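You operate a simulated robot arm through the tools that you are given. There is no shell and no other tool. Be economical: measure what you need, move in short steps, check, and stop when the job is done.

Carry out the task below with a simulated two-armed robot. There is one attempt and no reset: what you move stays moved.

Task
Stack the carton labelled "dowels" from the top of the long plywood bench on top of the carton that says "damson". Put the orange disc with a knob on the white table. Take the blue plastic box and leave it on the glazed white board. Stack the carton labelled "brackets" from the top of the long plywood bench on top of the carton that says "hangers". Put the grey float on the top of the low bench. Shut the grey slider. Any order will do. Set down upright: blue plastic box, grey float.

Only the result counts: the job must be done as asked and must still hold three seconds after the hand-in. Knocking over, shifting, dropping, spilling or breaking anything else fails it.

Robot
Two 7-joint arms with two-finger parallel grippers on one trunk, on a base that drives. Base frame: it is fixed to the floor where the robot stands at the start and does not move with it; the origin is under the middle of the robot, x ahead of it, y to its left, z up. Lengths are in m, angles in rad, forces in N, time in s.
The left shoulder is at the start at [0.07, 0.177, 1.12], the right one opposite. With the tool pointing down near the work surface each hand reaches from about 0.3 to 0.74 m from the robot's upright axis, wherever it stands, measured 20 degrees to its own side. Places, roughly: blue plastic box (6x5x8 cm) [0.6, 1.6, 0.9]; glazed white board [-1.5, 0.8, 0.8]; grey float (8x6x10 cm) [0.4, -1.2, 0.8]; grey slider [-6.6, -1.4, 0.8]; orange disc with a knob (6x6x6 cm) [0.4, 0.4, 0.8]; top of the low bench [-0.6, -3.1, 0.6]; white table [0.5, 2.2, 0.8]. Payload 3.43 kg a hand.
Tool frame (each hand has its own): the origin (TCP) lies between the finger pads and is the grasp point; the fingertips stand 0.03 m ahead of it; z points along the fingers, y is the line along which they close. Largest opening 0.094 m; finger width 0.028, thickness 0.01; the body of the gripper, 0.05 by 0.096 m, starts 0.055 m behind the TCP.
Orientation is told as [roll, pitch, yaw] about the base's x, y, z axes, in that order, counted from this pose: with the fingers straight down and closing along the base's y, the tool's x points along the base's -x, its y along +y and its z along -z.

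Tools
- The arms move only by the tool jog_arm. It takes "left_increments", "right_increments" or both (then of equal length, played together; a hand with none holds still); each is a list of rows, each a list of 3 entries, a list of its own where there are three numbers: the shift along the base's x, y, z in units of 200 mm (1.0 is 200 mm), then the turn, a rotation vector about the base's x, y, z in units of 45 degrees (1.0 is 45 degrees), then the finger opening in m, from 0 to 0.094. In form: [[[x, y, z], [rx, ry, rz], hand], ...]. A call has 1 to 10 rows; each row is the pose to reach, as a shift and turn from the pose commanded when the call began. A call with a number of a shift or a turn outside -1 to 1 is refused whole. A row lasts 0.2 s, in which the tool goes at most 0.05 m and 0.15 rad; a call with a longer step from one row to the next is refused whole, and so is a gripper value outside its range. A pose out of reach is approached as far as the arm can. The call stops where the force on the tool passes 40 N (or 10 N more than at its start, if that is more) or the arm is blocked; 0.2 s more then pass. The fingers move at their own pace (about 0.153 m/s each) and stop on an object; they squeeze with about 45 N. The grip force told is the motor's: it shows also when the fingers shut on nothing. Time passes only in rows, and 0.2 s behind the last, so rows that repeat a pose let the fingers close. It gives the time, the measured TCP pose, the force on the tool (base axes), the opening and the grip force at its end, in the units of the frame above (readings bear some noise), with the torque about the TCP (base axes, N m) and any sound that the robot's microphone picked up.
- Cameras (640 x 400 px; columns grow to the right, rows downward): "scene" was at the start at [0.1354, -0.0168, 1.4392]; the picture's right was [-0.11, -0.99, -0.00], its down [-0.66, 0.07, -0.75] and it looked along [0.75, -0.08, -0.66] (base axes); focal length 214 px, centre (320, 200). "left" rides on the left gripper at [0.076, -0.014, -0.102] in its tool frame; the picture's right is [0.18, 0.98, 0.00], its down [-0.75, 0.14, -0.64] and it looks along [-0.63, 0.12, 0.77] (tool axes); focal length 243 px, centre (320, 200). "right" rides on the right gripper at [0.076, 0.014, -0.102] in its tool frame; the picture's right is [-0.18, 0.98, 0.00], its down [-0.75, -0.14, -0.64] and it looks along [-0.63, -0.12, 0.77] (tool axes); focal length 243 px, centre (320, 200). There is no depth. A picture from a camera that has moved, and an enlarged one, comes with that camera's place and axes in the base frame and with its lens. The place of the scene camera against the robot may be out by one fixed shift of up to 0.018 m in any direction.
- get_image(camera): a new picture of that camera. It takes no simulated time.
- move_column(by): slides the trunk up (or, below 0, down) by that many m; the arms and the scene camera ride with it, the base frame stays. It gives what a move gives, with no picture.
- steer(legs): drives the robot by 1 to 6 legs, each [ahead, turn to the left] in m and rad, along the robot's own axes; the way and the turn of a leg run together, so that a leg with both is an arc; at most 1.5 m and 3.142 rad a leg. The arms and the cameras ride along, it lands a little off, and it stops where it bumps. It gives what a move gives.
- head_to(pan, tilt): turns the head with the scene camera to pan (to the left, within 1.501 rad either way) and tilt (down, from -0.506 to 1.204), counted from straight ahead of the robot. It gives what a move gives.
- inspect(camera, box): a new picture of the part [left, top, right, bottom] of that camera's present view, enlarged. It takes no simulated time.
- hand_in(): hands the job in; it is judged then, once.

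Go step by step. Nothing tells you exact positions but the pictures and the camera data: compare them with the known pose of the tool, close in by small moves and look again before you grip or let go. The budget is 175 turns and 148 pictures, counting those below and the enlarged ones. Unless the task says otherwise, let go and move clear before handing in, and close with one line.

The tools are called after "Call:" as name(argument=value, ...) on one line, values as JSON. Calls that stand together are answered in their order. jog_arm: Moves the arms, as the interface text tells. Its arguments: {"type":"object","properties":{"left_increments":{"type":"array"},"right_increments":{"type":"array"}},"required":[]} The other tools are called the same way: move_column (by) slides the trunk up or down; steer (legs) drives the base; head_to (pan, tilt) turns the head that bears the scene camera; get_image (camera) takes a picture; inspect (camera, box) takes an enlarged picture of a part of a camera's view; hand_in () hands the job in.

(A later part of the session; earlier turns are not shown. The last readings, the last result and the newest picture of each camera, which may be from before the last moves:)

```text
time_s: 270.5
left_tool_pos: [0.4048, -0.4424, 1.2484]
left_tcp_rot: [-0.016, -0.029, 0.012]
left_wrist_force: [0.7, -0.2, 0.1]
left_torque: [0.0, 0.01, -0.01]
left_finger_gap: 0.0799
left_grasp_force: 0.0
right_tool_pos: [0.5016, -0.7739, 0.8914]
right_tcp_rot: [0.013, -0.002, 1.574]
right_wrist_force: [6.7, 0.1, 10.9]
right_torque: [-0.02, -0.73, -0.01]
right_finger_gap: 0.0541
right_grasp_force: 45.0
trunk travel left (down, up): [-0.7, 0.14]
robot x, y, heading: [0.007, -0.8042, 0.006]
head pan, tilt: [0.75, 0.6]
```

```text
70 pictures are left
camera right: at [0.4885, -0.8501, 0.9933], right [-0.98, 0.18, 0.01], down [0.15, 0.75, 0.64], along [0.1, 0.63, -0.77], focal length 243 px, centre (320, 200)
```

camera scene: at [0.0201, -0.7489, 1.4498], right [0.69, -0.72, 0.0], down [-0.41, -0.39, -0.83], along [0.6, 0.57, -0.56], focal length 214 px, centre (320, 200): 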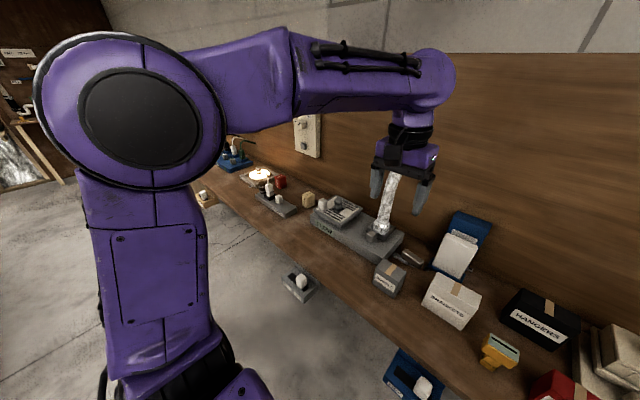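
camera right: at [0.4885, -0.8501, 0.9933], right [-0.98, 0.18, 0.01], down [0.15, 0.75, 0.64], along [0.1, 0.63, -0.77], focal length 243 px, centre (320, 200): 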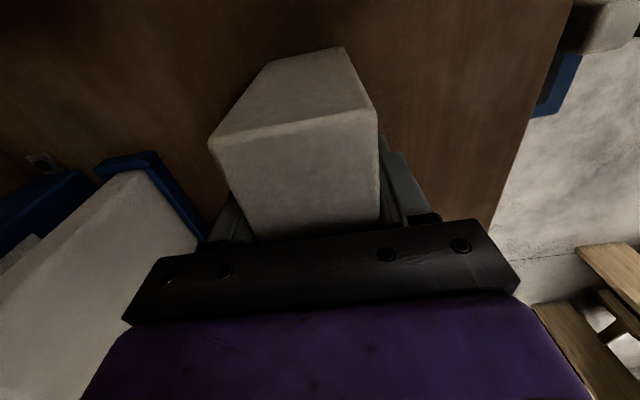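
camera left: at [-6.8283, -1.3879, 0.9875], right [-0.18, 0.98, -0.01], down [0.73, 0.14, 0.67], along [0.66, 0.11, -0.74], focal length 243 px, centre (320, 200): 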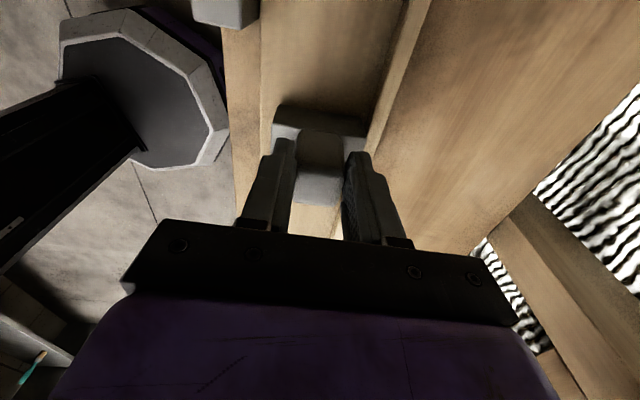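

Carton held. I lift it and carry it to the front right of the hangers, so the right camera can see the hangers beside the load.

Call:
jog_arm(right_increments=[[[0, 0, 0.15], [0, 0, 0], 0.0], [[0, 0, 0.35], [0, 0, 0], 0.0], [[0, 0, 0.55], [0, 0, 0], 0.0], [[0, 0, 0.75], [0, 0, 0], 0.0], [[0, 0, 0.95], [0, 0, 0], 0.0], [[-0.1, 0, 1.0], [0, 0, 0], 0.0], [[-0.3, -0.05, 1.0], [0, 0, 0], 0.0], [[-0.45, -0.15, 1.0], [0, 0, 0], 0.0]])

Call:
jog_arm(right_increments=[[[0, -0.2, 0.05], [0, 0, 0], 0.0], [[0, -0.4, 0.1], [0, 0, 0], 0.0], [[0, -0.6, 0.15], [0, 0, 0], 0.0], [[0, -0.8, 0.15], [0, 0, 0], 0.0], [[0, -1.0, 0.15], [0, 0, 0], 0.0]])

Call:
get_image(camera="right")

Call:
head_to(pan=-0.1, tilt=0.75)

Call:
inspect(camera="scene", box=[260, 130, 420, 240])

```text
time_s: 272.3
left_tool_pos: [0.4046, -0.4434, 1.2481]
left_tcp_rot: [-0.015, -0.027, 0.011]
left_wrist_force: [1.0, -0.5, -0.4]
left_torque: [0.03, -0.02, 0.05]
left_finger_gap: 0.0799
left_grasp_force: 0.0
right_tool_pos: [0.4111, -0.8029, 1.0907]
right_tcp_rot: [0.017, -0.004, 1.574]
right_wrist_force: [0.1, 0.1, -2.1]
right_torque: [-0.03, 0.0, 0.02]
right_finger_gap: 0.0538
right_grasp_force: 44.6
trunk travel left (down, up): [-0.7, 0.14]
robot x, y, heading: [0.0015, -0.8044, 0.006]
head pan, tilt: [0.75, 0.6]
```

```text
time_s: 273.5
left_tool_pos: [0.4054, -0.4434, 1.2486]
left_tcp_rot: [-0.015, -0.027, 0.012]
left_wrist_force: [-0.3, -0.7, 1.1]
left_torque: [0.02, 0.02, -0.01]
left_finger_gap: 0.08
left_grasp_force: 0.1
right_tool_pos: [0.412, -1.0056, 1.1192]
right_tcp_rot: [0.018, -0.004, 1.576]
right_wrist_force: [0.1, 0.1, -2.2]
right_torque: [0.0, -0.01, 0.04]
right_finger_gap: 0.0539
right_grasp_force: 44.6
trunk travel left (down, up): [-0.7, 0.14]
robot x, y, heading: [0.0034, -0.799, 0.015]
head pan, tilt: [0.75, 0.6]
```

```text
69 pictures are left
camera right: at [0.3995, -1.0814, 1.2217], right [-0.98, 0.18, 0.02], down [0.15, 0.75, 0.64], along [0.1, 0.63, -0.77], focal length 243 px, centre (320, 200)
```

right: 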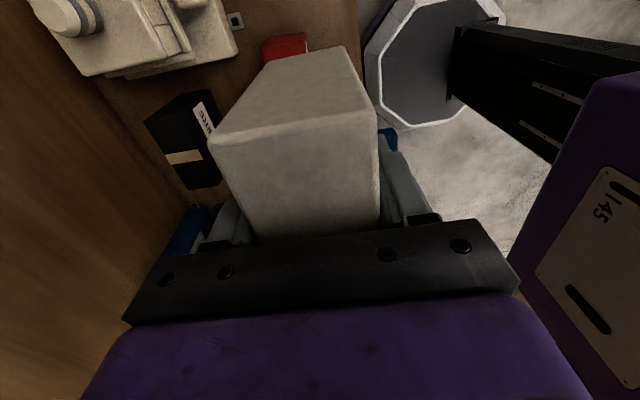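

```text
time_s: 274.7
left_tool_pos: [0.4054, -0.4415, 1.2481]
left_tcp_rot: [-0.015, -0.025, 0.011]
left_wrist_force: [0.0, 0.1, -0.5]
left_torque: [0.01, 0.05, 0.02]
left_finger_gap: 0.0801
left_grasp_force: 0.1
right_tool_pos: [0.4129, -1.003, 1.1192]
right_tcp_rot: [0.015, -0.003, 1.575]
right_wrist_force: [-0.4, 0.3, -3.0]
right_torque: [-0.01, 0.02, -0.02]
right_finger_gap: 0.0538
right_grasp_force: 45.1
trunk travel left (down, up): [-0.7, 0.14]
robot x, y, heading: [0.0065, -0.8041, 0.013]
head pan, tilt: [-0.099, 0.75]
```

```text
3.64 times, centred on (340, 185) of scene
camera zoom: at [0.1379, -0.8161, 1.4369], right [-0.09, -1.0, 0.0], down [-0.68, 0.06, -0.73], along [0.73, -0.06, -0.68], focal length 780 px, centre (247, 254)
```

zoom: 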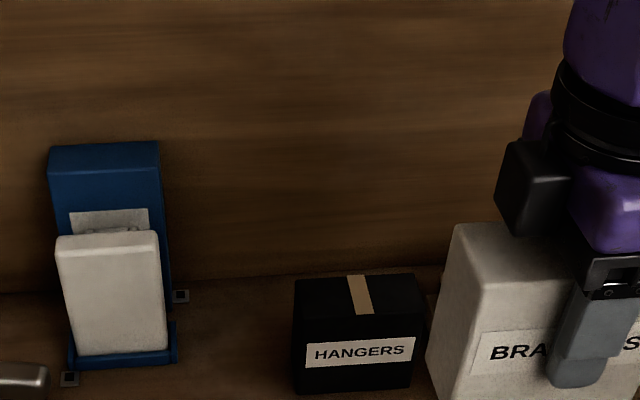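

Zooming on the hangers from the right hand.

Call:
inspect(camera="right", box=[130, 80, 230, 200])

```text
3.33 times, centred on (180, 140) of right
camera zoom: at [0.4002, -1.0789, 1.2218], right [-0.98, 0.18, 0.02], down [0.15, 0.75, 0.64], along [0.1, 0.63, -0.77], focal length 809 px, centre (787, 400)
```

zoom: 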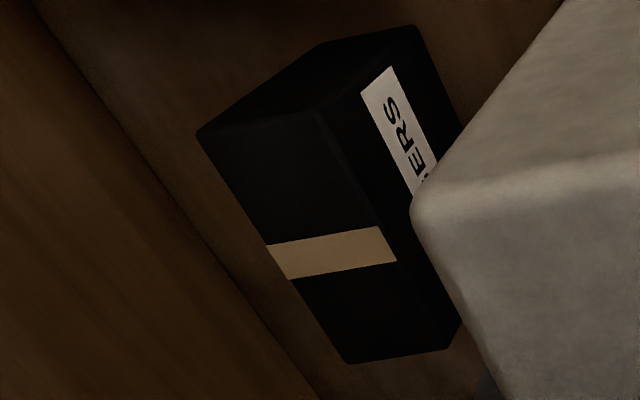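

The hangers' top: centre [0.604, −0.950], z 0.921, and well aligned with the axes. I carry the brackets over it and lower to just above.

Call:
jog_arm(right_increments=[[[0.2, 0.05, 0], [0, 0, 0], 0.0], [[0.4, 0.1, 0], [0, 0, 0], 0.0], [[0.6, 0.16, 0], [0, 0, 0], 0.0], [[0.8, 0.22, 0], [0, 0, 0], 0.0], [[0.9575, 0.265, 0], [0, 0, 0], 0.0], [[0.9575, 0.265, -0.2], [0, 0, 0], 0.0], [[0.9575, 0.265, -0.4], [0, 0, 0], 0.0], [[0.9575, 0.265, -0.55], [0, 0, 0], 0.0], [[0.9575, 0.265, -0.55], [0, 0, 0], 0.0]])

Call:
get_image(camera="right")

Call:
inspect(camera="scene", box=[270, 120, 430, 240])

```text
time_s: 276.7
left_tool_pos: [0.4062, -0.4418, 1.247]
left_tcp_rot: [-0.015, -0.027, 0.013]
left_wrist_force: [-1.0, -0.4, 0.5]
left_torque: [0.0, -0.01, 0.0]
left_finger_gap: 0.0801
left_grasp_force: 0.0
right_tool_pos: [0.6047, -0.9514, 1.0094]
right_tcp_rot: [0.016, -0.003, 1.576]
right_wrist_force: [-0.4, -0.6, -2.4]
right_torque: [-0.03, 0.04, 0.01]
right_finger_gap: 0.054
right_grasp_force: 44.0
trunk travel left (down, up): [-0.7, 0.14]
robot x, y, heading: [-0.0001, -0.8009, 0.017]
head pan, tilt: [-0.099, 0.75]
```

```text
66 pictures are left
camera right: at [0.5912, -1.027, 1.1116], right [-0.98, 0.18, 0.02], down [0.15, 0.75, 0.64], along [0.1, 0.63, -0.77], focal length 243 px, centre (320, 200)
```

right: 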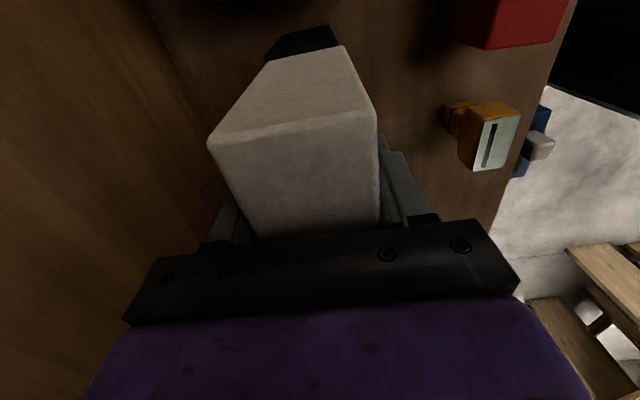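

```text
3.33 times, centred on (350, 180) of scene
camera zoom: at [0.1376, -0.8162, 1.4369], right [-0.09, -1.0, 0.0], down [-0.68, 0.06, -0.73], along [0.73, -0.06, -0.68], focal length 715 px, centre (220, 267)
```

zoom: 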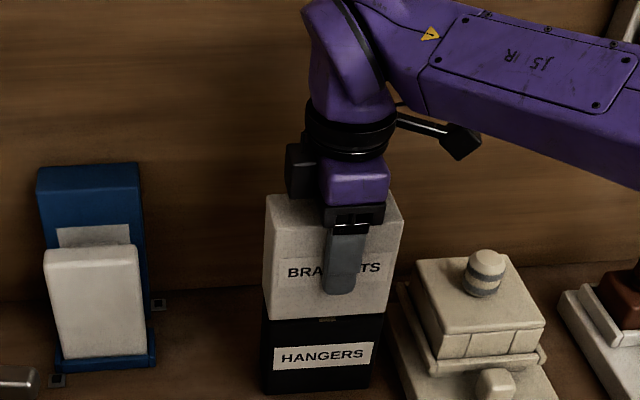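

Alignment looks good from both sides. I lower until contact.

Call:
jog_arm(right_increments=[[[0, 0, -0.02], [0, 0, 0], 0.0], [[0, 0, -0.04], [0, 0, 0], 0.0], [[0, 0, -0.055], [0, 0, 0], 0.0], [[0, 0, -0.07], [0, 0, 0], 0.0], [[0, 0, -0.085], [0, 0, 0], 0.0], [[0, 0, -0.1], [0, 0, 0], 0.0], [[0, 0, -0.11], [0, 0, 0], 0.0], [[0, 0, -0.12], [0, 0, 0], 0.0]])

Call:
inspect(camera="scene", box=[270, 120, 430, 240])

```text
time_s: 277.9
left_tool_pos: [0.4029, -0.4424, 1.2482]
left_tcp_rot: [-0.018, -0.032, 0.012]
left_wrist_force: [0.8, -1.0, 0.4]
left_torque: [0.0, 0.02, 0.03]
left_finger_gap: 0.0803
left_grasp_force: 0.0
right_tool_pos: [0.6044, -0.9501, 0.9997]
right_tcp_rot: [0.003, -0.008, 1.573]
right_wrist_force: [-7.1, -1.5, 17.4]
right_torque: [-0.81, 0.77, -0.24]
right_finger_gap: 0.0541
right_grasp_force: 44.6
trunk travel left (down, up): [-0.7, 0.14]
robot x, y, heading: [0.0021, -0.8034, 0.01]
head pan, tilt: [-0.099, 0.75]
stopped in row 6 (right hand): the force on the tool passed its limit (the readings are from after the stop); the commanded pose is now the measured one
```

```text
3.33 times, centred on (350, 180) of scene
camera zoom: at [0.1344, -0.8158, 1.4372], right [-0.09, -1.0, 0.0], down [-0.68, 0.06, -0.73], along [0.73, -0.07, -0.68], focal length 715 px, centre (220, 267)
```

zoom: 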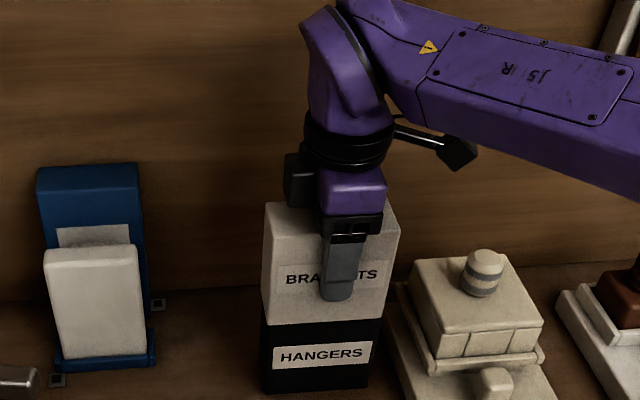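

Contact made and levelled. I release and rise straight up.

Call:
jog_arm(right_increments=[[[0, 0, 0.005], [0, 0, 0], 0.06], [[0, 0, 0.005], [0, 0, 0], 0.075], [[0, 0, 0.005], [0, 0, 0], 0.078], [[0, 0, 0.15], [0, 0, 0], 0.078], [[0, 0, 0.35], [0, 0, 0], 0.078], [[0, 0, 0.55], [0, 0, 0], 0.078], [[0, 0, 0.7], [0, 0, 0], 0.078]])

Call:
get_image(camera="scene")

Call:
get_image(camera="right")

```text
time_s: 279.6
left_tool_pos: [0.4042, -0.4407, 1.2487]
left_tcp_rot: [-0.017, -0.028, 0.014]
left_wrist_force: [-0.6, -0.1, -1.1]
left_torque: [-0.02, 0.01, 0.02]
left_finger_gap: 0.08
left_grasp_force: 0.1
right_tool_pos: [0.6053, -0.9489, 1.1378]
right_tcp_rot: [0.005, -0.004, 1.574]
right_wrist_force: [0.1, -0.4, -0.1]
right_torque: [-0.01, -0.04, 0.04]
right_finger_gap: 0.0781
right_grasp_force: 0.1
trunk travel left (down, up): [-0.7, 0.14]
robot x, y, heading: [0.0007, -0.8014, 0.014]
head pan, tilt: [-0.099, 0.75]
```

```text
63 pictures are left
camera scene: at [0.1369, -0.8152, 1.437], right [-0.09, -1.0, 0.0], down [-0.68, 0.06, -0.73], along [0.73, -0.07, -0.68], focal length 214 px, centre (320, 200)
```

scene: 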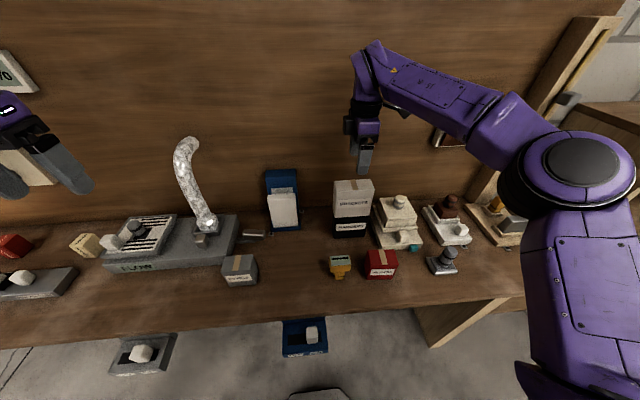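

```text
62 pictures are left
camera right: at [0.592, -1.0264, 1.2397], right [-0.98, 0.18, 0.01], down [0.14, 0.75, 0.64], along [0.11, 0.63, -0.76], focal length 243 px, centre (320, 200)
```

right: 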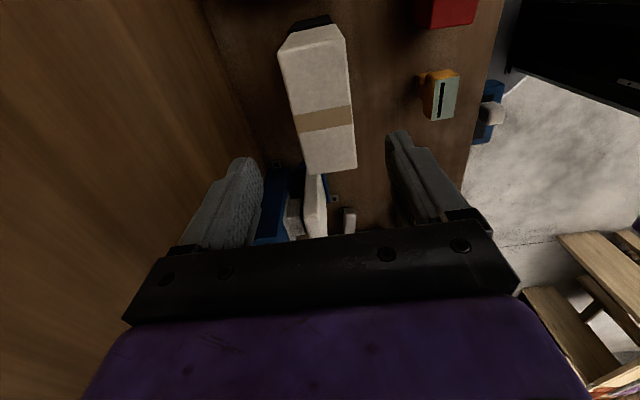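

Brackets stand neatly on the hangers. Next the dowels carton: I bring the right hand near it to look.

Call:
jog_arm(left_increments=[[[0, 0.2, 0], [0, 0, 0], 0.08], [[0, 0.4, 0], [0, 0, 0], 0.08], [[0, 0.6, 0], [0, 0, 0], 0.08], [[0, 0.75, 0], [0, 0, 0], 0.08], [[0, 0.75, 0], [0, 0, 0], 0.08]], right_increments=[[[-0.2, 0, 0], [0, 0, 0], 0.09], [[-0.4, 0.05, 0], [0, 0, 0], 0.09], [[-0.6, 0.2, 0], [0, 0, 0], 0.09], [[-0.65, 0.4, 0], [0, 0, 0], 0.09], [[-0.65, 0.6, 0], [0, 0, 0], 0.09]])

Call:
jog_arm(right_increments=[[[0, 0.2, 0], [0, 0, 0], 0.09], [[0, 0.4, 0], [0, 0, 0], 0.09], [[0, 0.6, 0], [0, 0, 0], 0.09]])

Call:
get_image(camera="right")

```text
time_s: 280.8
left_tool_pos: [0.4084, -0.2891, 1.2453]
left_tcp_rot: [-0.016, -0.025, 0.012]
left_wrist_force: [-1.3, 1.0, 0.1]
left_torque: [-0.02, 0.0, 0.0]
left_finger_gap: 0.08
left_grasp_force: 0.0
left hand out of reach, approached as far as the arm can: row 4, 5
right_tool_pos: [0.4767, -0.8268, 1.1371]
right_tcp_rot: [0.005, -0.003, 1.575]
right_wrist_force: [-0.2, 0.9, 0.9]
right_torque: [-0.05, -0.02, 0.0]
right_finger_gap: 0.0899
right_grasp_force: 0.0
trunk travel left (down, up): [-0.7, 0.14]
robot x, y, heading: [0.0023, -0.8024, 0.015]
head pan, tilt: [-0.099, 0.75]
```

```text
time_s: 281.6
left_tool_pos: [0.409, -0.2902, 1.2463]
left_tcp_rot: [-0.017, -0.027, 0.012]
left_wrist_force: [0.0, -0.5, -0.1]
left_torque: [-0.02, 0.0, -0.02]
left_finger_gap: 0.0802
left_grasp_force: 0.1
right_tool_pos: [0.4764, -0.709, 1.1356]
right_tcp_rot: [0.007, -0.003, 1.574]
right_wrist_force: [-0.3, 0.1, 0.2]
right_torque: [-0.02, -0.02, 0.02]
right_finger_gap: 0.0899
right_grasp_force: 0.1
trunk travel left (down, up): [-0.7, 0.14]
robot x, y, heading: [0.0027, -0.7997, 0.01]
head pan, tilt: [-0.099, 0.75]
```

```text
61 pictures are left
camera right: at [0.4616, -0.7855, 1.2385], right [-0.98, 0.18, 0.01], down [0.14, 0.75, 0.64], along [0.11, 0.63, -0.77], focal length 243 px, centre (320, 200)
```

right: 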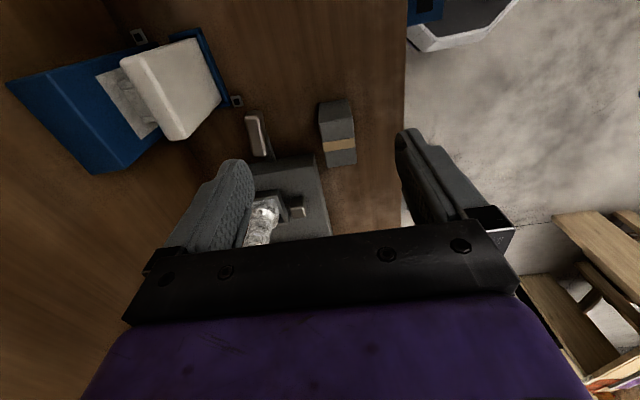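

Call:
inspect(camera="right", box=[280, 80, 400, 180])

```text
4.00 times, centred on (340, 130) of right
camera zoom: at [0.4616, -0.7855, 1.2385], right [-0.98, 0.18, 0.01], down [0.14, 0.75, 0.64], along [0.11, 0.63, -0.77], focal length 970 px, centre (240, 480)
```

zoom: 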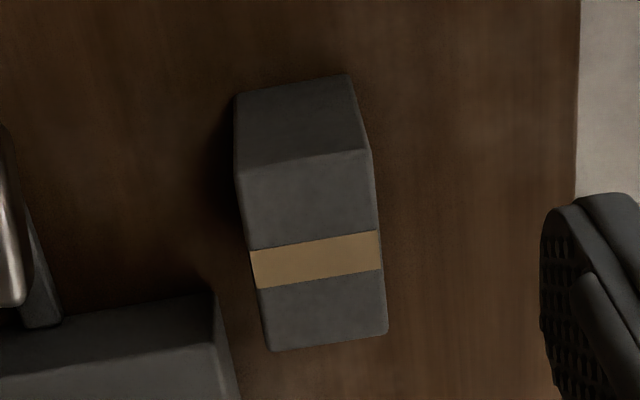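

The dowels top spans x 0.438–0.486, y −0.650…−0.574, z 0.90, with the FLOW device's corner close behind. I descend at y −0.618 with a tight opening.

Call:
jog_arm(right_increments=[[[-0.04, 0.15, -0.1], [0, 0, 0], 0.066], [[-0.072, 0.3, -0.2], [0, 0, 0], 0.066], [[-0.072, 0.455, -0.35], [0, 0, 0], 0.066], [[-0.072, 0.455, -0.55], [0, 0, 0], 0.066], [[-0.072, 0.455, -0.75], [0, 0, 0], 0.066], [[-0.072, 0.455, -0.95], [0, 0, 0], 0.066]])

Call:
get_image(camera="right")

Call:
inspect(camera="scene", box=[180, 190, 320, 300])

```text
time_s: 282.9
left_tool_pos: [0.4093, -0.2915, 1.2459]
left_tcp_rot: [-0.019, -0.025, 0.011]
left_wrist_force: [0.4, 0.0, -0.3]
left_torque: [0.02, 0.02, 0.0]
left_finger_gap: 0.08
left_grasp_force: 0.1
right_tool_pos: [0.4628, -0.6181, 0.9472]
right_tcp_rot: [0.006, -0.005, 1.574]
right_wrist_force: [-0.5, -0.2, 0.5]
right_torque: [0.0, 0.01, -0.01]
right_finger_gap: 0.0661
right_grasp_force: 0.1
trunk travel left (down, up): [-0.7, 0.14]
robot x, y, heading: [0.0054, -0.8039, 0.005]
head pan, tilt: [-0.099, 0.75]
```

```text
59 pictures are left
camera right: at [0.4482, -0.6942, 1.0487], right [-0.98, 0.18, 0.01], down [0.14, 0.75, 0.64], along [0.11, 0.63, -0.76], focal length 243 px, centre (320, 200)
```

right: 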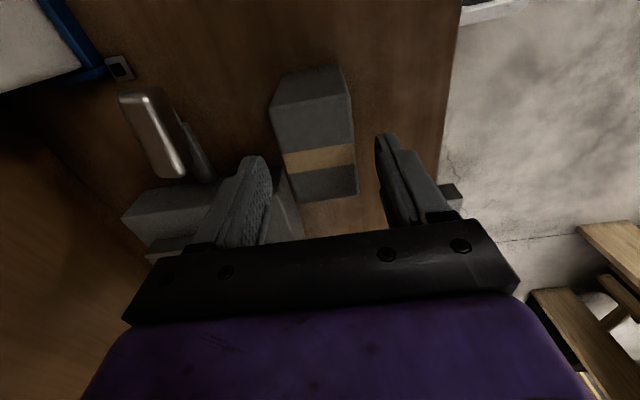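

```text
3.64 times, centred on (250, 245) of scene
camera zoom: at [0.1385, -0.8151, 1.4369], right [-0.09, -1.0, 0.0], down [-0.68, 0.06, -0.73], along [0.73, -0.07, -0.68], focal length 780 px, centre (574, 36)
```

zoom: 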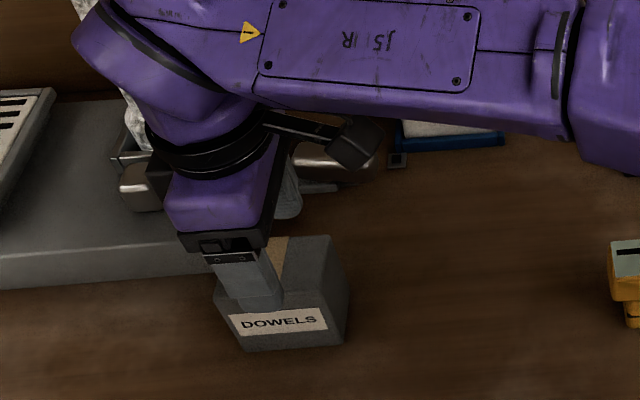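

Aligned on the dowels. I go down and close.

Call:
jog_arm(right_increments=[[[0, 0, -0.15], [0, 0, 0], 0.066], [[0, 0, -0.3], [0, 0, 0], 0.066], [[0, 0, -0.425], [0, 0, 0], 0.066], [[0, 0, -0.425], [0, 0, 0], 0.04], [[0, 0, -0.425], [0, 0, 0], 0.0], [[0, 0, -0.425], [0, 0, 0], 0.0], [[0, 0, -0.3], [0, 0, 0], 0.0], [[0, 0, -0.1], [0, 0, 0], 0.0], [[0, 0, 0.1], [0, 0, 0], 0.0], [[0, 0, 0.3], [0, 0, 0], 0.0]])

Call:
get_image(camera="right")

```text
time_s: 285.1
left_tool_pos: [0.4096, -0.2919, 1.2466]
left_tcp_rot: [-0.017, -0.028, 0.012]
left_wrist_force: [-0.6, -0.1, 0.7]
left_torque: [0.0, 0.0, -0.03]
left_finger_gap: 0.0801
left_grasp_force: 0.0
right_tool_pos: [0.4609, -0.6187, 1.0085]
right_tcp_rot: [0.005, -0.004, 1.574]
right_wrist_force: [-0.3, 0.1, 0.1]
right_torque: [-0.02, -0.01, 0.0]
right_finger_gap: 0.0539
right_grasp_force: 44.8
trunk travel left (down, up): [-0.7, 0.14]
robot x, y, heading: [0.0012, -0.8026, 0.01]
head pan, tilt: [-0.099, 0.75]
```

```text
57 pictures are left
camera right: at [0.4465, -0.6966, 1.1095], right [-0.98, 0.18, 0.01], down [0.14, 0.75, 0.64], along [0.11, 0.63, -0.77], focal length 243 px, centre (320, 200)
```

right: 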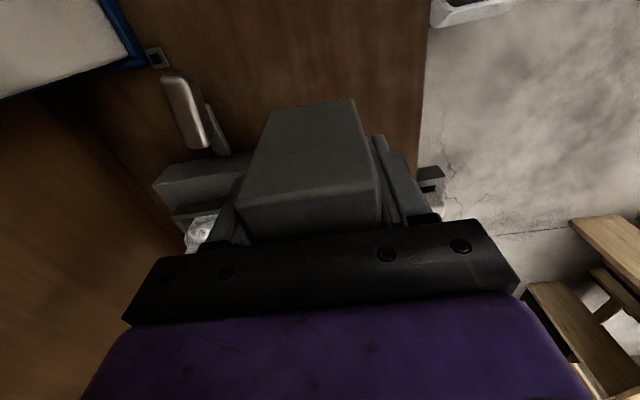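

Dowels held. I lift higher, pull it in, and drive left toward the damson carton.

Call:
jog_arm(right_increments=[[[-0.1, -0.1, 0.15], [0, 0, 0], 0.0], [[-0.2, -0.2, 0.3], [0, 0, 0], 0.0], [[-0.3, -0.3, 0.45], [0, 0, 0], 0.0], [[-0.4, -0.45, 0.55], [0, 0, 0], 0.0], [[-0.4, -0.6, 0.6], [0, 0, 0], 0.0], [[-0.4, -0.8, 0.6], [0, 0, 0], 0.0]])

Call:
steer(legs=[[-0.15, 0], [0, 1.571], [0.6, 0], [0, -1.571]])

Call:
head_to(pan=0.1, tilt=0.65)

Call:
get_image(camera="scene")

```text
time_s: 286.6
left_tool_pos: [0.409, -0.2947, 1.2482]
left_tcp_rot: [-0.014, -0.027, 0.012]
left_wrist_force: [0.0, -0.7, 0.2]
left_torque: [0.01, -0.01, -0.02]
left_finger_gap: 0.0799
left_grasp_force: 0.2
right_tool_pos: [0.383, -0.7813, 1.1281]
right_tcp_rot: [0.008, -0.006, 1.574]
right_wrist_force: [-0.6, -0.6, -0.8]
right_torque: [0.03, 0.04, 0.01]
right_finger_gap: 0.0533
right_grasp_force: 45.4
trunk travel left (down, up): [-0.7, 0.14]
robot x, y, heading: [0.0052, -0.8006, 0.007]
head pan, tilt: [-0.099, 0.75]
```

```text
time_s: 298.5
left_tool_pos: [0.2622, 0.3004, 1.2472]
left_tcp_rot: [-0.018, -0.027, 0.003]
left_wrist_force: [-0.5, 0.2, 0.4]
left_torque: [-0.01, 0.02, 0.02]
left_finger_gap: 0.0799
left_grasp_force: 0.1
right_tool_pos: [0.2331, -0.188, 1.1261]
right_tcp_rot: [0.005, -0.003, 1.565]
right_wrist_force: [-0.3, 0.6, -1.2]
right_torque: [-0.02, -0.01, -0.01]
right_finger_gap: 0.0536
right_grasp_force: 44.8
trunk travel left (down, up): [-0.7, 0.14]
robot x, y, heading: [-0.1467, -0.2086, 0.002]
head pan, tilt: [-0.099, 0.75]
```

```text
time_s: 299.3
left_tool_pos: [0.2621, 0.2993, 1.2466]
left_tcp_rot: [-0.018, -0.029, 0.003]
left_wrist_force: [-0.2, -0.9, 0.0]
left_torque: [-0.01, 0.03, 0.01]
left_finger_gap: 0.0803
left_grasp_force: 0.1
right_tool_pos: [0.2332, -0.1864, 1.1266]
right_tcp_rot: [0.005, -0.003, 1.565]
right_wrist_force: [0.6, -0.3, -1.3]
right_torque: [-0.02, 0.01, -0.04]
right_finger_gap: 0.0539
right_grasp_force: 45.3
trunk travel left (down, up): [-0.7, 0.14]
robot x, y, heading: [-0.146, -0.2039, 0.001]
head pan, tilt: [0.099, 0.649]
```

```text
56 pictures are left
camera scene: at [-0.0095, -0.2043, 1.4455], right [0.1, -0.99, 0.0], down [-0.6, -0.06, -0.8], along [0.79, 0.08, -0.6], focal length 214 px, centre (320, 200)
```

scene: 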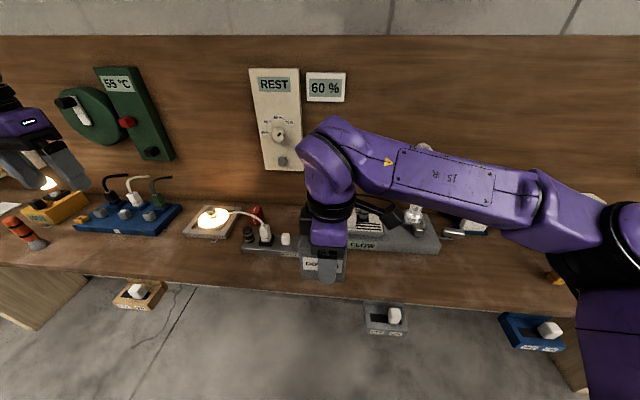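

Call:
steer(legs=[[0.14, 0]])

Call:
jog_arm(right_increments=[[[0.15, 0.05, 0], [0, 0, 0], 0.0], [[0.2, 0.1, 0], [0, 0, 0], 0.0]])

Call:
get_image(camera="right")

Call:
get_image(camera="scene")

```text
time_s: 300.6
left_tool_pos: [0.4007, 0.3005, 1.2472]
left_tcp_rot: [-0.017, -0.029, 0.003]
left_wrist_force: [-0.1, -0.6, 0.3]
left_torque: [0.0, -0.01, 0.0]
left_finger_gap: 0.08
left_grasp_force: 0.1
right_tool_pos: [0.3715, -0.1872, 1.1283]
right_tcp_rot: [0.004, -0.004, 1.566]
right_wrist_force: [-0.4, 0.7, -0.5]
right_torque: [-0.02, -0.01, -0.02]
right_finger_gap: 0.0536
right_grasp_force: 45.0
trunk travel left (down, up): [-0.7, 0.14]
robot x, y, heading: [-0.0043, -0.2063, 0.0]
head pan, tilt: [0.099, 0.649]
```

```text
time_s: 301.2
left_tool_pos: [0.4015, 0.3008, 1.2471]
left_tcp_rot: [-0.018, -0.028, 0.003]
left_wrist_force: [-0.1, -0.1, 0.6]
left_torque: [-0.01, -0.01, 0.03]
left_finger_gap: 0.0799
left_grasp_force: 0.1
right_tool_pos: [0.4118, -0.1666, 1.127]
right_tcp_rot: [0.005, -0.003, 1.565]
right_wrist_force: [0.4, 0.2, -1.4]
right_torque: [0.01, 0.02, 0.0]
right_finger_gap: 0.0538
right_grasp_force: 45.0
trunk travel left (down, up): [-0.7, 0.14]
robot x, y, heading: [-0.0096, -0.2023, 0.003]
head pan, tilt: [0.099, 0.649]
```

```text
55 pictures are left
camera right: at [0.397, -0.243, 1.2293], right [-0.98, 0.19, 0.01], down [0.15, 0.75, 0.64], along [0.12, 0.63, -0.77], focal length 243 px, centre (320, 200)
```

right: 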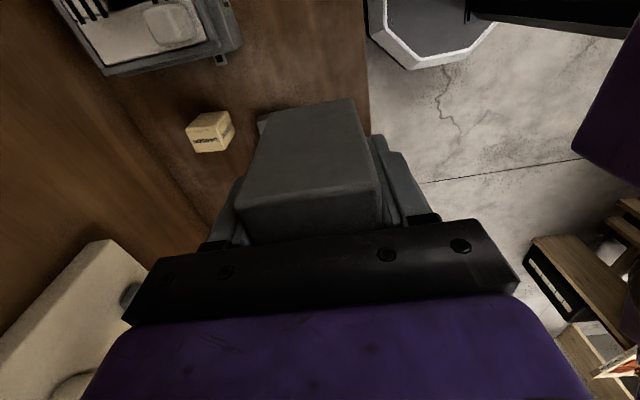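

```text
54 pictures are left
camera scene: at [0.1303, -0.2032, 1.4455], right [0.1, -0.99, 0.0], down [-0.6, -0.06, -0.8], along [0.79, 0.08, -0.6], focal length 214 px, centre (320, 200)
```

scene: 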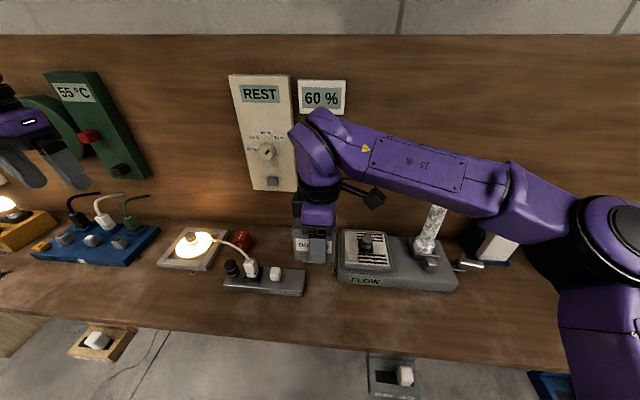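

Call:
inspect(camera="right", box=[170, 90, 260, 170])

```text
5.00 times, centred on (215, 130) of right
camera zoom: at [0.397, -0.243, 1.2293], right [-0.98, 0.19, 0.01], down [0.15, 0.75, 0.64], along [0.12, 0.63, -0.77], focal length 1213 px, centre (845, 550)
```

zoom: 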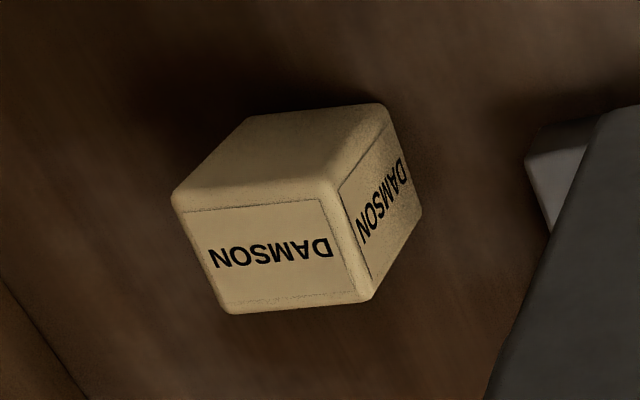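

Damson's top: x 0.575–0.624, y −0.128…−0.091, z 0.881. I carry the dowels over its centre and lower to just above.

Call:
jog_arm(right_increments=[[[0.2, 0.06, -0.05], [0, 0, 0], 0.0], [[0.4, 0.12, -0.1], [0, 0, 0], 0.0], [[0.6, 0.18, -0.15], [0, 0, 0], 0.0], [[0.8, 0.24, -0.2], [0, 0, 0], 0.0], [[0.93, 0.258, -0.3], [0, 0, 0], 0.0], [[0.93, 0.258, -0.5], [0, 0, 0], 0.0], [[0.93, 0.258, -0.7], [0, 0, 0], 0.0], [[0.93, 0.258, -0.9], [0, 0, 0], 0.0], [[0.93, 0.258, -0.9], [0, 0, 0], 0.0]])

Call:
inspect(camera="right", box=[200, 30, 420, 240])

Call:
inspect(camera="scene", box=[260, 160, 400, 290])

```text
time_s: 303.2
left_tool_pos: [0.4012, 0.3, 1.2477]
left_tcp_rot: [-0.019, -0.027, 0.005]
left_wrist_force: [-0.9, 0.1, 0.1]
left_torque: [0.0, 0.02, 0.04]
left_finger_gap: 0.0797
left_grasp_force: 0.1
right_tool_pos: [0.5932, -0.12, 0.9494]
right_tcp_rot: [0.005, -0.003, 1.566]
right_wrist_force: [0.9, 0.2, -1.4]
right_torque: [-0.02, -0.03, 0.01]
right_finger_gap: 0.0541
right_grasp_force: 45.2
right hand out of reach, approached as far as the arm can: row 5, 6, 7, 8, 9
trunk travel left (down, up): [-0.7, 0.14]
robot x, y, heading: [-0.0143, -0.2048, 0.001]
head pan, tilt: [0.099, 0.649]
```

```text
1.90 times, centred on (310, 135) of right
camera zoom: at [0.5778, -0.1965, 1.0507], right [-0.98, 0.19, 0.01], down [0.15, 0.75, 0.64], along [0.12, 0.63, -0.76], focal length 462 px, centre (339, 324)
```

zoom: 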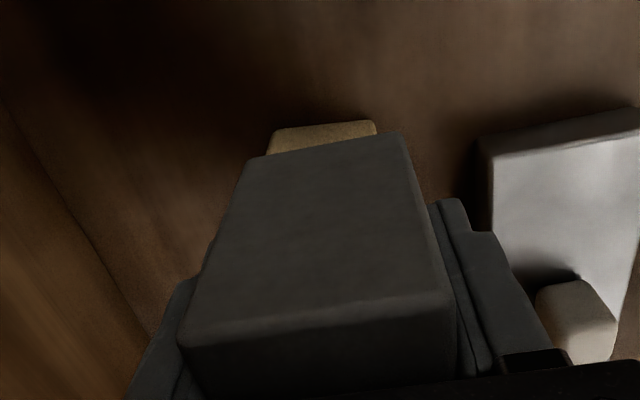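

```text
3.08 times, centred on (330, 225) of scene
camera zoom: at [0.1294, -0.2035, 1.4456], right [0.1, -0.99, 0.0], down [-0.6, -0.06, -0.8], along [0.79, 0.08, -0.6], focal length 660 px, centre (289, 123)
```

zoom: 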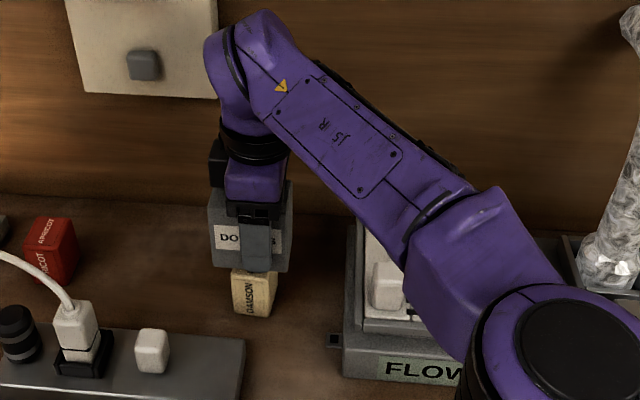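

The hand is at its reach limit by a few millimetres. I drive a touch forward and correct.

Call:
steer(legs=[[0.035, 0]])

```text
time_s: 304.1
left_tool_pos: [0.431, 0.2999, 1.2499]
left_tcp_rot: [-0.018, -0.031, 0.005]
left_wrist_force: [-0.4, -0.1, 0.0]
left_torque: [0.01, -0.02, 0.02]
left_finger_gap: 0.0799
left_grasp_force: 0.1
right_tool_pos: [0.6231, -0.1198, 0.9521]
right_tcp_rot: [0.003, -0.005, 1.567]
right_wrist_force: [-0.8, 0.7, -1.5]
right_torque: [0.04, -0.03, 0.02]
right_finger_gap: 0.0537
right_grasp_force: 44.6
trunk travel left (down, up): [-0.7, 0.14]
robot x, y, heading: [0.025, -0.2038, 0.004]
head pan, tilt: [0.099, 0.649]
```

Call:
jog_arm(right_increments=[[[-0.122, 0.025, 0], [0, 0, 0], 0.0], [[-0.122, 0.025, 0], [0, 0, 0], 0.0]])

Call:
inspect(camera="right", box=[200, 30, 420, 240])

Call:
inspect(camera="scene", box=[260, 160, 400, 290])

```text
time_s: 304.6
left_tool_pos: [0.4344, 0.3017, 1.2479]
left_tcp_rot: [-0.017, -0.029, 0.004]
left_wrist_force: [-0.4, 0.4, -0.9]
left_torque: [0.0, -0.01, 0.02]
left_finger_gap: 0.08
left_grasp_force: 0.1
right_tool_pos: [0.6026, -0.1146, 0.9479]
right_tcp_rot: [0.004, -0.002, 1.566]
right_wrist_force: [-0.4, 0.0, -1.4]
right_torque: [0.0, 0.02, 0.02]
right_finger_gap: 0.0536
right_grasp_force: 46.0
trunk travel left (down, up): [-0.7, 0.14]
robot x, y, heading: [0.0249, -0.2025, 0.004]
head pan, tilt: [0.099, 0.649]
```

```text
1.90 times, centred on (310, 135) of right
camera zoom: at [0.5874, -0.1902, 1.0508], right [-0.98, 0.19, 0.01], down [0.15, 0.75, 0.64], along [0.12, 0.63, -0.76], focal length 462 px, centre (339, 324)
```

zoom: 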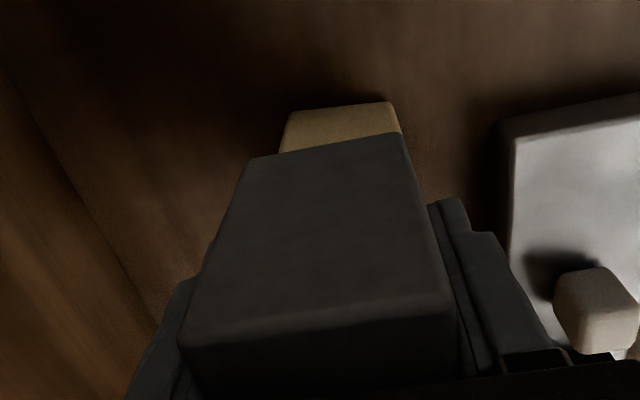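

```text
3.08 times, centred on (330, 225) of scene
camera zoom: at [0.1638, -0.2029, 1.4456], right [0.1, -0.99, 0.0], down [-0.6, -0.06, -0.8], along [0.79, 0.08, -0.6], focal length 660 px, centre (289, 123)
```

zoom: 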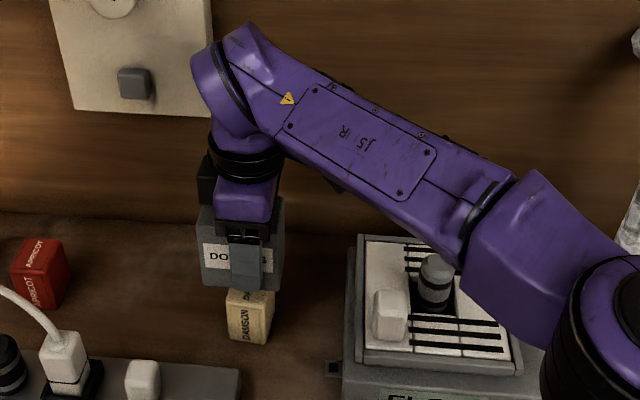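

Carton centre is within about 5 mm of the damson's; I nudge it and lower to contact.

Call:
jog_arm(right_increments=[[[-0.022, -0.025, -0.03], [0, 0, 0], 0.0], [[-0.022, -0.025, -0.07], [0, 0, 0], 0.0], [[-0.022, -0.025, -0.085], [0, 0, 0], 0.0], [[-0.022, -0.025, -0.1], [0, 0, 0], 0.0], [[-0.022, -0.025, -0.115], [0, 0, 0], 0.0], [[-0.022, -0.025, -0.13], [0, 0, 0], 0.0], [[-0.022, -0.025, -0.145], [0, 0, 0], 0.0], [[-0.022, -0.025, -0.16], [0, 0, 0], 0.0], [[-0.022, -0.025, -0.175], [0, 0, 0], 0.0]])

Call:
inspect(camera="scene", box=[260, 160, 400, 290])

Call:
inspect(camera="right", box=[200, 30, 420, 240])

```text
time_s: 306.2
left_tool_pos: [0.4343, 0.2998, 1.249]
left_tcp_rot: [-0.017, -0.031, 0.005]
left_wrist_force: [-0.1, -0.6, -0.1]
left_torque: [-0.01, 0.02, -0.04]
left_finger_gap: 0.0802
left_grasp_force: 0.0
right_tool_pos: [0.598, -0.1209, 0.928]
right_tcp_rot: [-0.002, -0.011, 1.567]
right_wrist_force: [-5.6, -2.4, 17.5]
right_torque: [-0.29, 0.72, -0.01]
right_finger_gap: 0.0538
right_grasp_force: 45.0
trunk travel left (down, up): [-0.7, 0.14]
robot x, y, heading: [0.0265, -0.2032, 0.002]
head pan, tilt: [0.099, 0.649]
stopped in row 7 (right hand): the force on the tool passed its limit (the readings are from after the stop); the commanded pose is now the measured one
```

```text
3.08 times, centred on (330, 225) of scene
camera zoom: at [0.1613, -0.2051, 1.4458], right [0.1, -0.99, 0.0], down [-0.6, -0.06, -0.8], along [0.79, 0.08, -0.6], focal length 660 px, centre (289, 123)
```

zoom: 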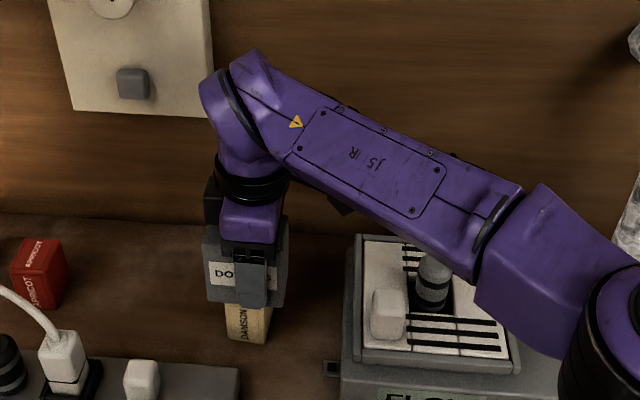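

```text
1.90 times, centred on (310, 135) of right
camera zoom: at [0.5825, -0.1968, 1.0293], right [-0.98, 0.19, 0.0], down [0.14, 0.75, 0.65], along [0.13, 0.64, -0.76], focal length 462 px, centre (339, 324)
```

zoom: 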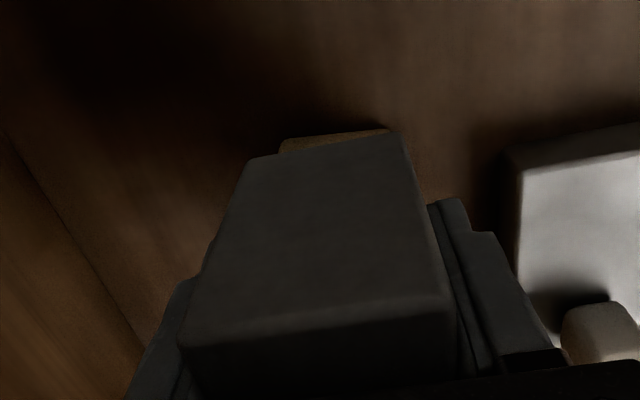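

Contact, well centred. I release and rise straight up.

Call:
jog_arm(right_increments=[[[0, 0, 0.005], [0, 0, 0], 0.058], [[0, 0, 0.005], [0, 0, 0], 0.064], [[0, 0, 0.005], [0, 0, 0], 0.068], [[0, 0, 0.1], [0, 0, 0], 0.068], [[0, 0, 0.25], [0, 0, 0], 0.068], [[0, 0, 0.4], [0, 0, 0], 0.068], [[0, 0, 0.6], [0, 0, 0], 0.068]])

Call:
inspect(camera="scene", box=[260, 160, 400, 290])

Call:
get_image(camera="right")

```text
time_s: 307.8
left_tool_pos: [0.4346, 0.302, 1.2481]
left_tcp_rot: [-0.018, -0.029, 0.002]
left_wrist_force: [-0.5, 0.4, 0.6]
left_torque: [-0.02, 0.0, 0.0]
left_finger_gap: 0.0799
left_grasp_force: 0.0
right_tool_pos: [0.5991, -0.1187, 1.0447]
right_tcp_rot: [-0.003, -0.006, 1.567]
right_wrist_force: [0.5, 1.0, 0.8]
right_torque: [0.02, 0.01, -0.02]
right_finger_gap: 0.0679
right_grasp_force: 0.1
trunk travel left (down, up): [-0.7, 0.14]
robot x, y, heading: [0.0249, -0.2037, 0.002]
head pan, tilt: [0.099, 0.649]
```

```text
3.08 times, centred on (330, 225) of scene
camera zoom: at [0.1631, -0.2032, 1.4456], right [0.1, -0.99, 0.0], down [-0.6, -0.06, -0.8], along [0.79, 0.08, -0.6], focal length 660 px, centre (289, 123)
```

zoom: 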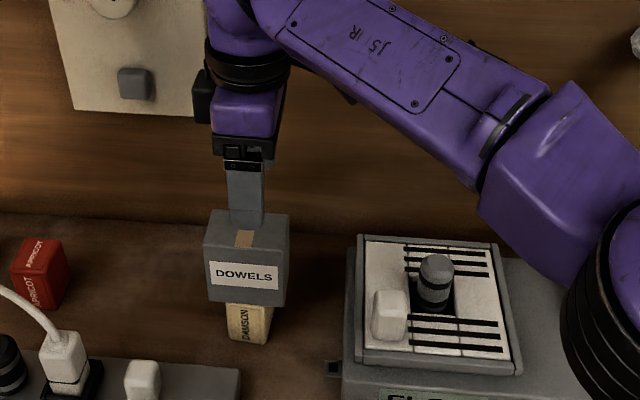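

```text
45 pictures are left
camera right: at [0.5834, -0.1958, 1.147], right [-0.98, 0.19, 0.0], down [0.14, 0.75, 0.65], along [0.12, 0.64, -0.76], focal length 243 px, centre (320, 200)
```

right: 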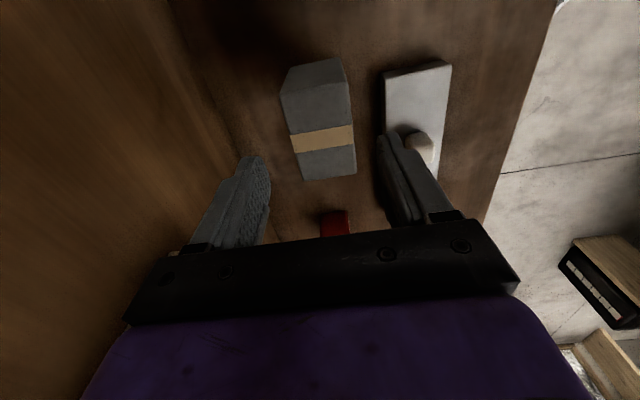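

Dowels rest steadily on damson. Now the float: I retract the right hand and drive along the bench to it.

Call:
jog_arm(right_increments=[[[-0.1, 0, 0.2], [0, 0, 0], 0.08], [[-0.2, 0, 0.4], [0, 0, 0], 0.08], [[-0.4, -0.1, 0.45], [0, 0, 0], 0.08], [[-0.6, -0.2, 0.45], [0, 0, 0], 0.08], [[-0.8, -0.3, 0.45], [0, 0, 0], 0.08]])

Call:
steer(legs=[[-0.17, 0], [0, -1.571], [0.87, 0], [0, 1.571]])

Call:
head_to(pan=-0.2, tilt=0.65)

Call:
get_image(camera="scene")

```text
time_s: 309.0
left_tool_pos: [0.4348, 0.3004, 1.2479]
left_tcp_rot: [-0.013, -0.028, 0.002]
left_wrist_force: [-0.3, -0.5, 0.2]
left_torque: [-0.03, -0.03, 0.01]
left_finger_gap: 0.08
left_grasp_force: 0.1
right_tool_pos: [0.4398, -0.1812, 1.135]
right_tcp_rot: [-0.003, -0.01, 1.565]
right_wrist_force: [-0.7, 0.1, 0.9]
right_torque: [-0.02, -0.05, 0.0]
right_finger_gap: 0.08
right_grasp_force: 0.1
trunk travel left (down, up): [-0.7, 0.14]
robot x, y, heading: [0.0261, -0.2075, 0.001]
head pan, tilt: [0.099, 0.649]
```

```text
time_s: 322.4
left_tool_pos: [0.2717, -0.5826, 1.2473]
left_tcp_rot: [-0.017, -0.03, -0.002]
left_wrist_force: [-0.7, -0.4, -0.9]
left_torque: [0.04, -0.01, 0.03]
left_finger_gap: 0.08
left_grasp_force: 0.1
right_tool_pos: [0.274, -1.0614, 1.1354]
right_tcp_rot: [-0.003, -0.01, 1.558]
right_wrist_force: [0.0, -0.2, 0.4]
right_torque: [-0.02, 0.01, 0.01]
right_finger_gap: 0.08
right_grasp_force: 0.1
trunk travel left (down, up): [-0.7, 0.14]
robot x, y, heading: [-0.1407, -1.0825, -0.002]
head pan, tilt: [0.099, 0.649]
```

```text
time_s: 323.2
left_tool_pos: [0.2708, -0.5799, 1.2474]
left_tcp_rot: [-0.017, -0.029, -0.001]
left_wrist_force: [0.0, 0.4, 0.2]
left_torque: [0.0, 0.01, 0.03]
left_finger_gap: 0.0802
left_grasp_force: 0.0
right_tool_pos: [0.2731, -1.0607, 1.1355]
right_tcp_rot: [-0.002, -0.005, 1.558]
right_wrist_force: [0.0, 0.9, -0.1]
right_torque: [-0.01, -0.01, 0.04]
right_finger_gap: 0.08
right_grasp_force: 0.1
trunk travel left (down, up): [-0.7, 0.14]
robot x, y, heading: [-0.1382, -1.084, -0.005]
head pan, tilt: [-0.201, 0.649]
```

```text
44 pictures are left
camera scene: at [-0.0052, -1.1093, 1.4455], right [-0.2, -0.98, 0.0], down [-0.59, 0.12, -0.8], along [0.78, -0.16, -0.6], focal length 214 px, centre (320, 200)
```

scene: 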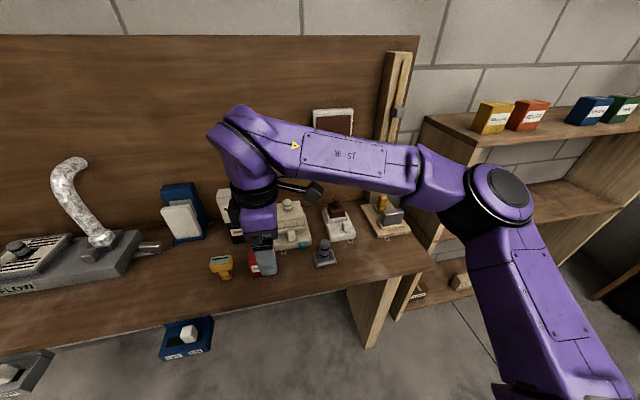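

The float stands at about [0.442, −1.219]. I drive forward, turn the right hand back to yaw 0 and look down at it.

Call:
steer(legs=[[0.12, 0]])

Call:
jog_arm(right_increments=[[[0, -0.1, 0], [0, 0, -0.18], 0.08], [[0, -0.2, 0], [0, 0, -0.36], 0.08], [[0, -0.3, 0], [0, 0, -0.54], 0.08], [[0, -0.4, 0], [0, 0, -0.72], 0.08], [[0, -0.5, 0], [0, 0, -0.9], 0.08], [[0, -0.6, 0], [0, 0, -1.0], 0.08]])

Call:
jog_arm(right_increments=[[[0, -0.05, 0], [0, 0, -0.18], 0.08], [[0, -0.1, 0], [0, 0, -0.36], 0.08], [[0, -0.15, 0], [0, 0, -0.54], 0.08], [[0, -0.2, 0], [0, 0, -0.72], 0.08], [[0, -0.2, 0], [0, 0, -0.9], 0.08], [[0, -0.2, 0], [0, 0, -0.98], 0.08]])

Call:
get_image(camera="right")

```text
time_s: 324.4
left_tool_pos: [0.3905, -0.5812, 1.2485]
left_tcp_rot: [-0.018, -0.03, -0.003]
left_wrist_force: [-0.4, -0.1, -0.7]
left_torque: [-0.01, -0.03, 0.02]
left_finger_gap: 0.0798
left_grasp_force: 0.1
right_tool_pos: [0.3929, -1.0607, 1.1349]
right_tcp_rot: [-0.002, -0.008, 1.561]
right_wrist_force: [0.5, -0.7, 1.0]
right_torque: [0.02, -0.01, 0.02]
right_finger_gap: 0.0799
right_grasp_force: 0.0
trunk travel left (down, up): [-0.7, 0.14]
robot x, y, heading: [-0.0205, -1.0838, -0.005]
head pan, tilt: [-0.201, 0.649]
```

```text
time_s: 325.8
left_tool_pos: [0.3901, -0.5811, 1.2474]
left_tcp_rot: [-0.016, -0.028, -0.003]
left_wrist_force: [0.9, 0.6, -0.3]
left_torque: [0.02, 0.02, 0.02]
left_finger_gap: 0.08
left_grasp_force: 0.1
right_tool_pos: [0.3934, -1.1823, 1.1344]
right_tcp_rot: [-0.004, -0.009, 0.773]
right_wrist_force: [0.3, -0.6, -0.5]
right_torque: [-0.02, -0.03, 0.0]
right_finger_gap: 0.0797
right_grasp_force: 0.0
trunk travel left (down, up): [-0.7, 0.14]
robot x, y, heading: [-0.0216, -1.0862, 0.001]
head pan, tilt: [-0.201, 0.649]
```

```text
time_s: 327.2
left_tool_pos: [0.3905, -0.5813, 1.2479]
left_tcp_rot: [-0.016, -0.03, 0.0]
left_wrist_force: [0.1, 0.5, 0.0]
left_torque: [0.0, 0.02, -0.02]
left_finger_gap: 0.0798
left_grasp_force: 0.0
right_tool_pos: [0.4211, -1.241, 1.1412]
right_tcp_rot: [-0.004, -0.009, 0.006]
right_wrist_force: [0.5, -0.3, -0.1]
right_torque: [0.03, 0.01, -0.01]
right_finger_gap: 0.08
right_grasp_force: 0.1
right hand out of reach, approached as far as the arm can: row 5, 6
trunk travel left (down, up): [-0.7, 0.14]
robot x, y, heading: [-0.0217, -1.0837, -0.001]
head pan, tilt: [-0.201, 0.649]
```

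```text
43 pictures are left
camera right: at [0.3438, -1.2268, 1.243], right [0.18, 0.98, 0.0], down [0.75, -0.13, 0.65], along [0.64, -0.12, -0.76], focal length 243 px, centre (320, 200)
```

right: 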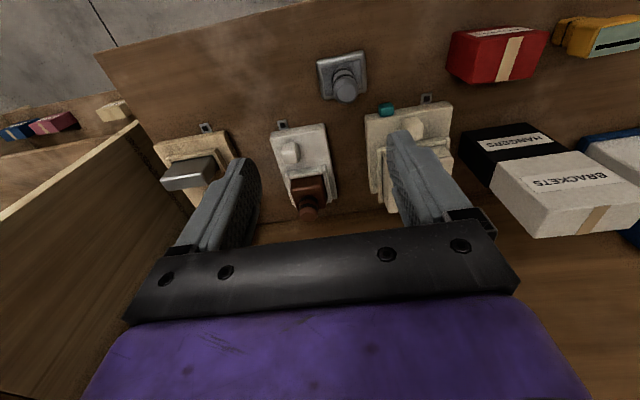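

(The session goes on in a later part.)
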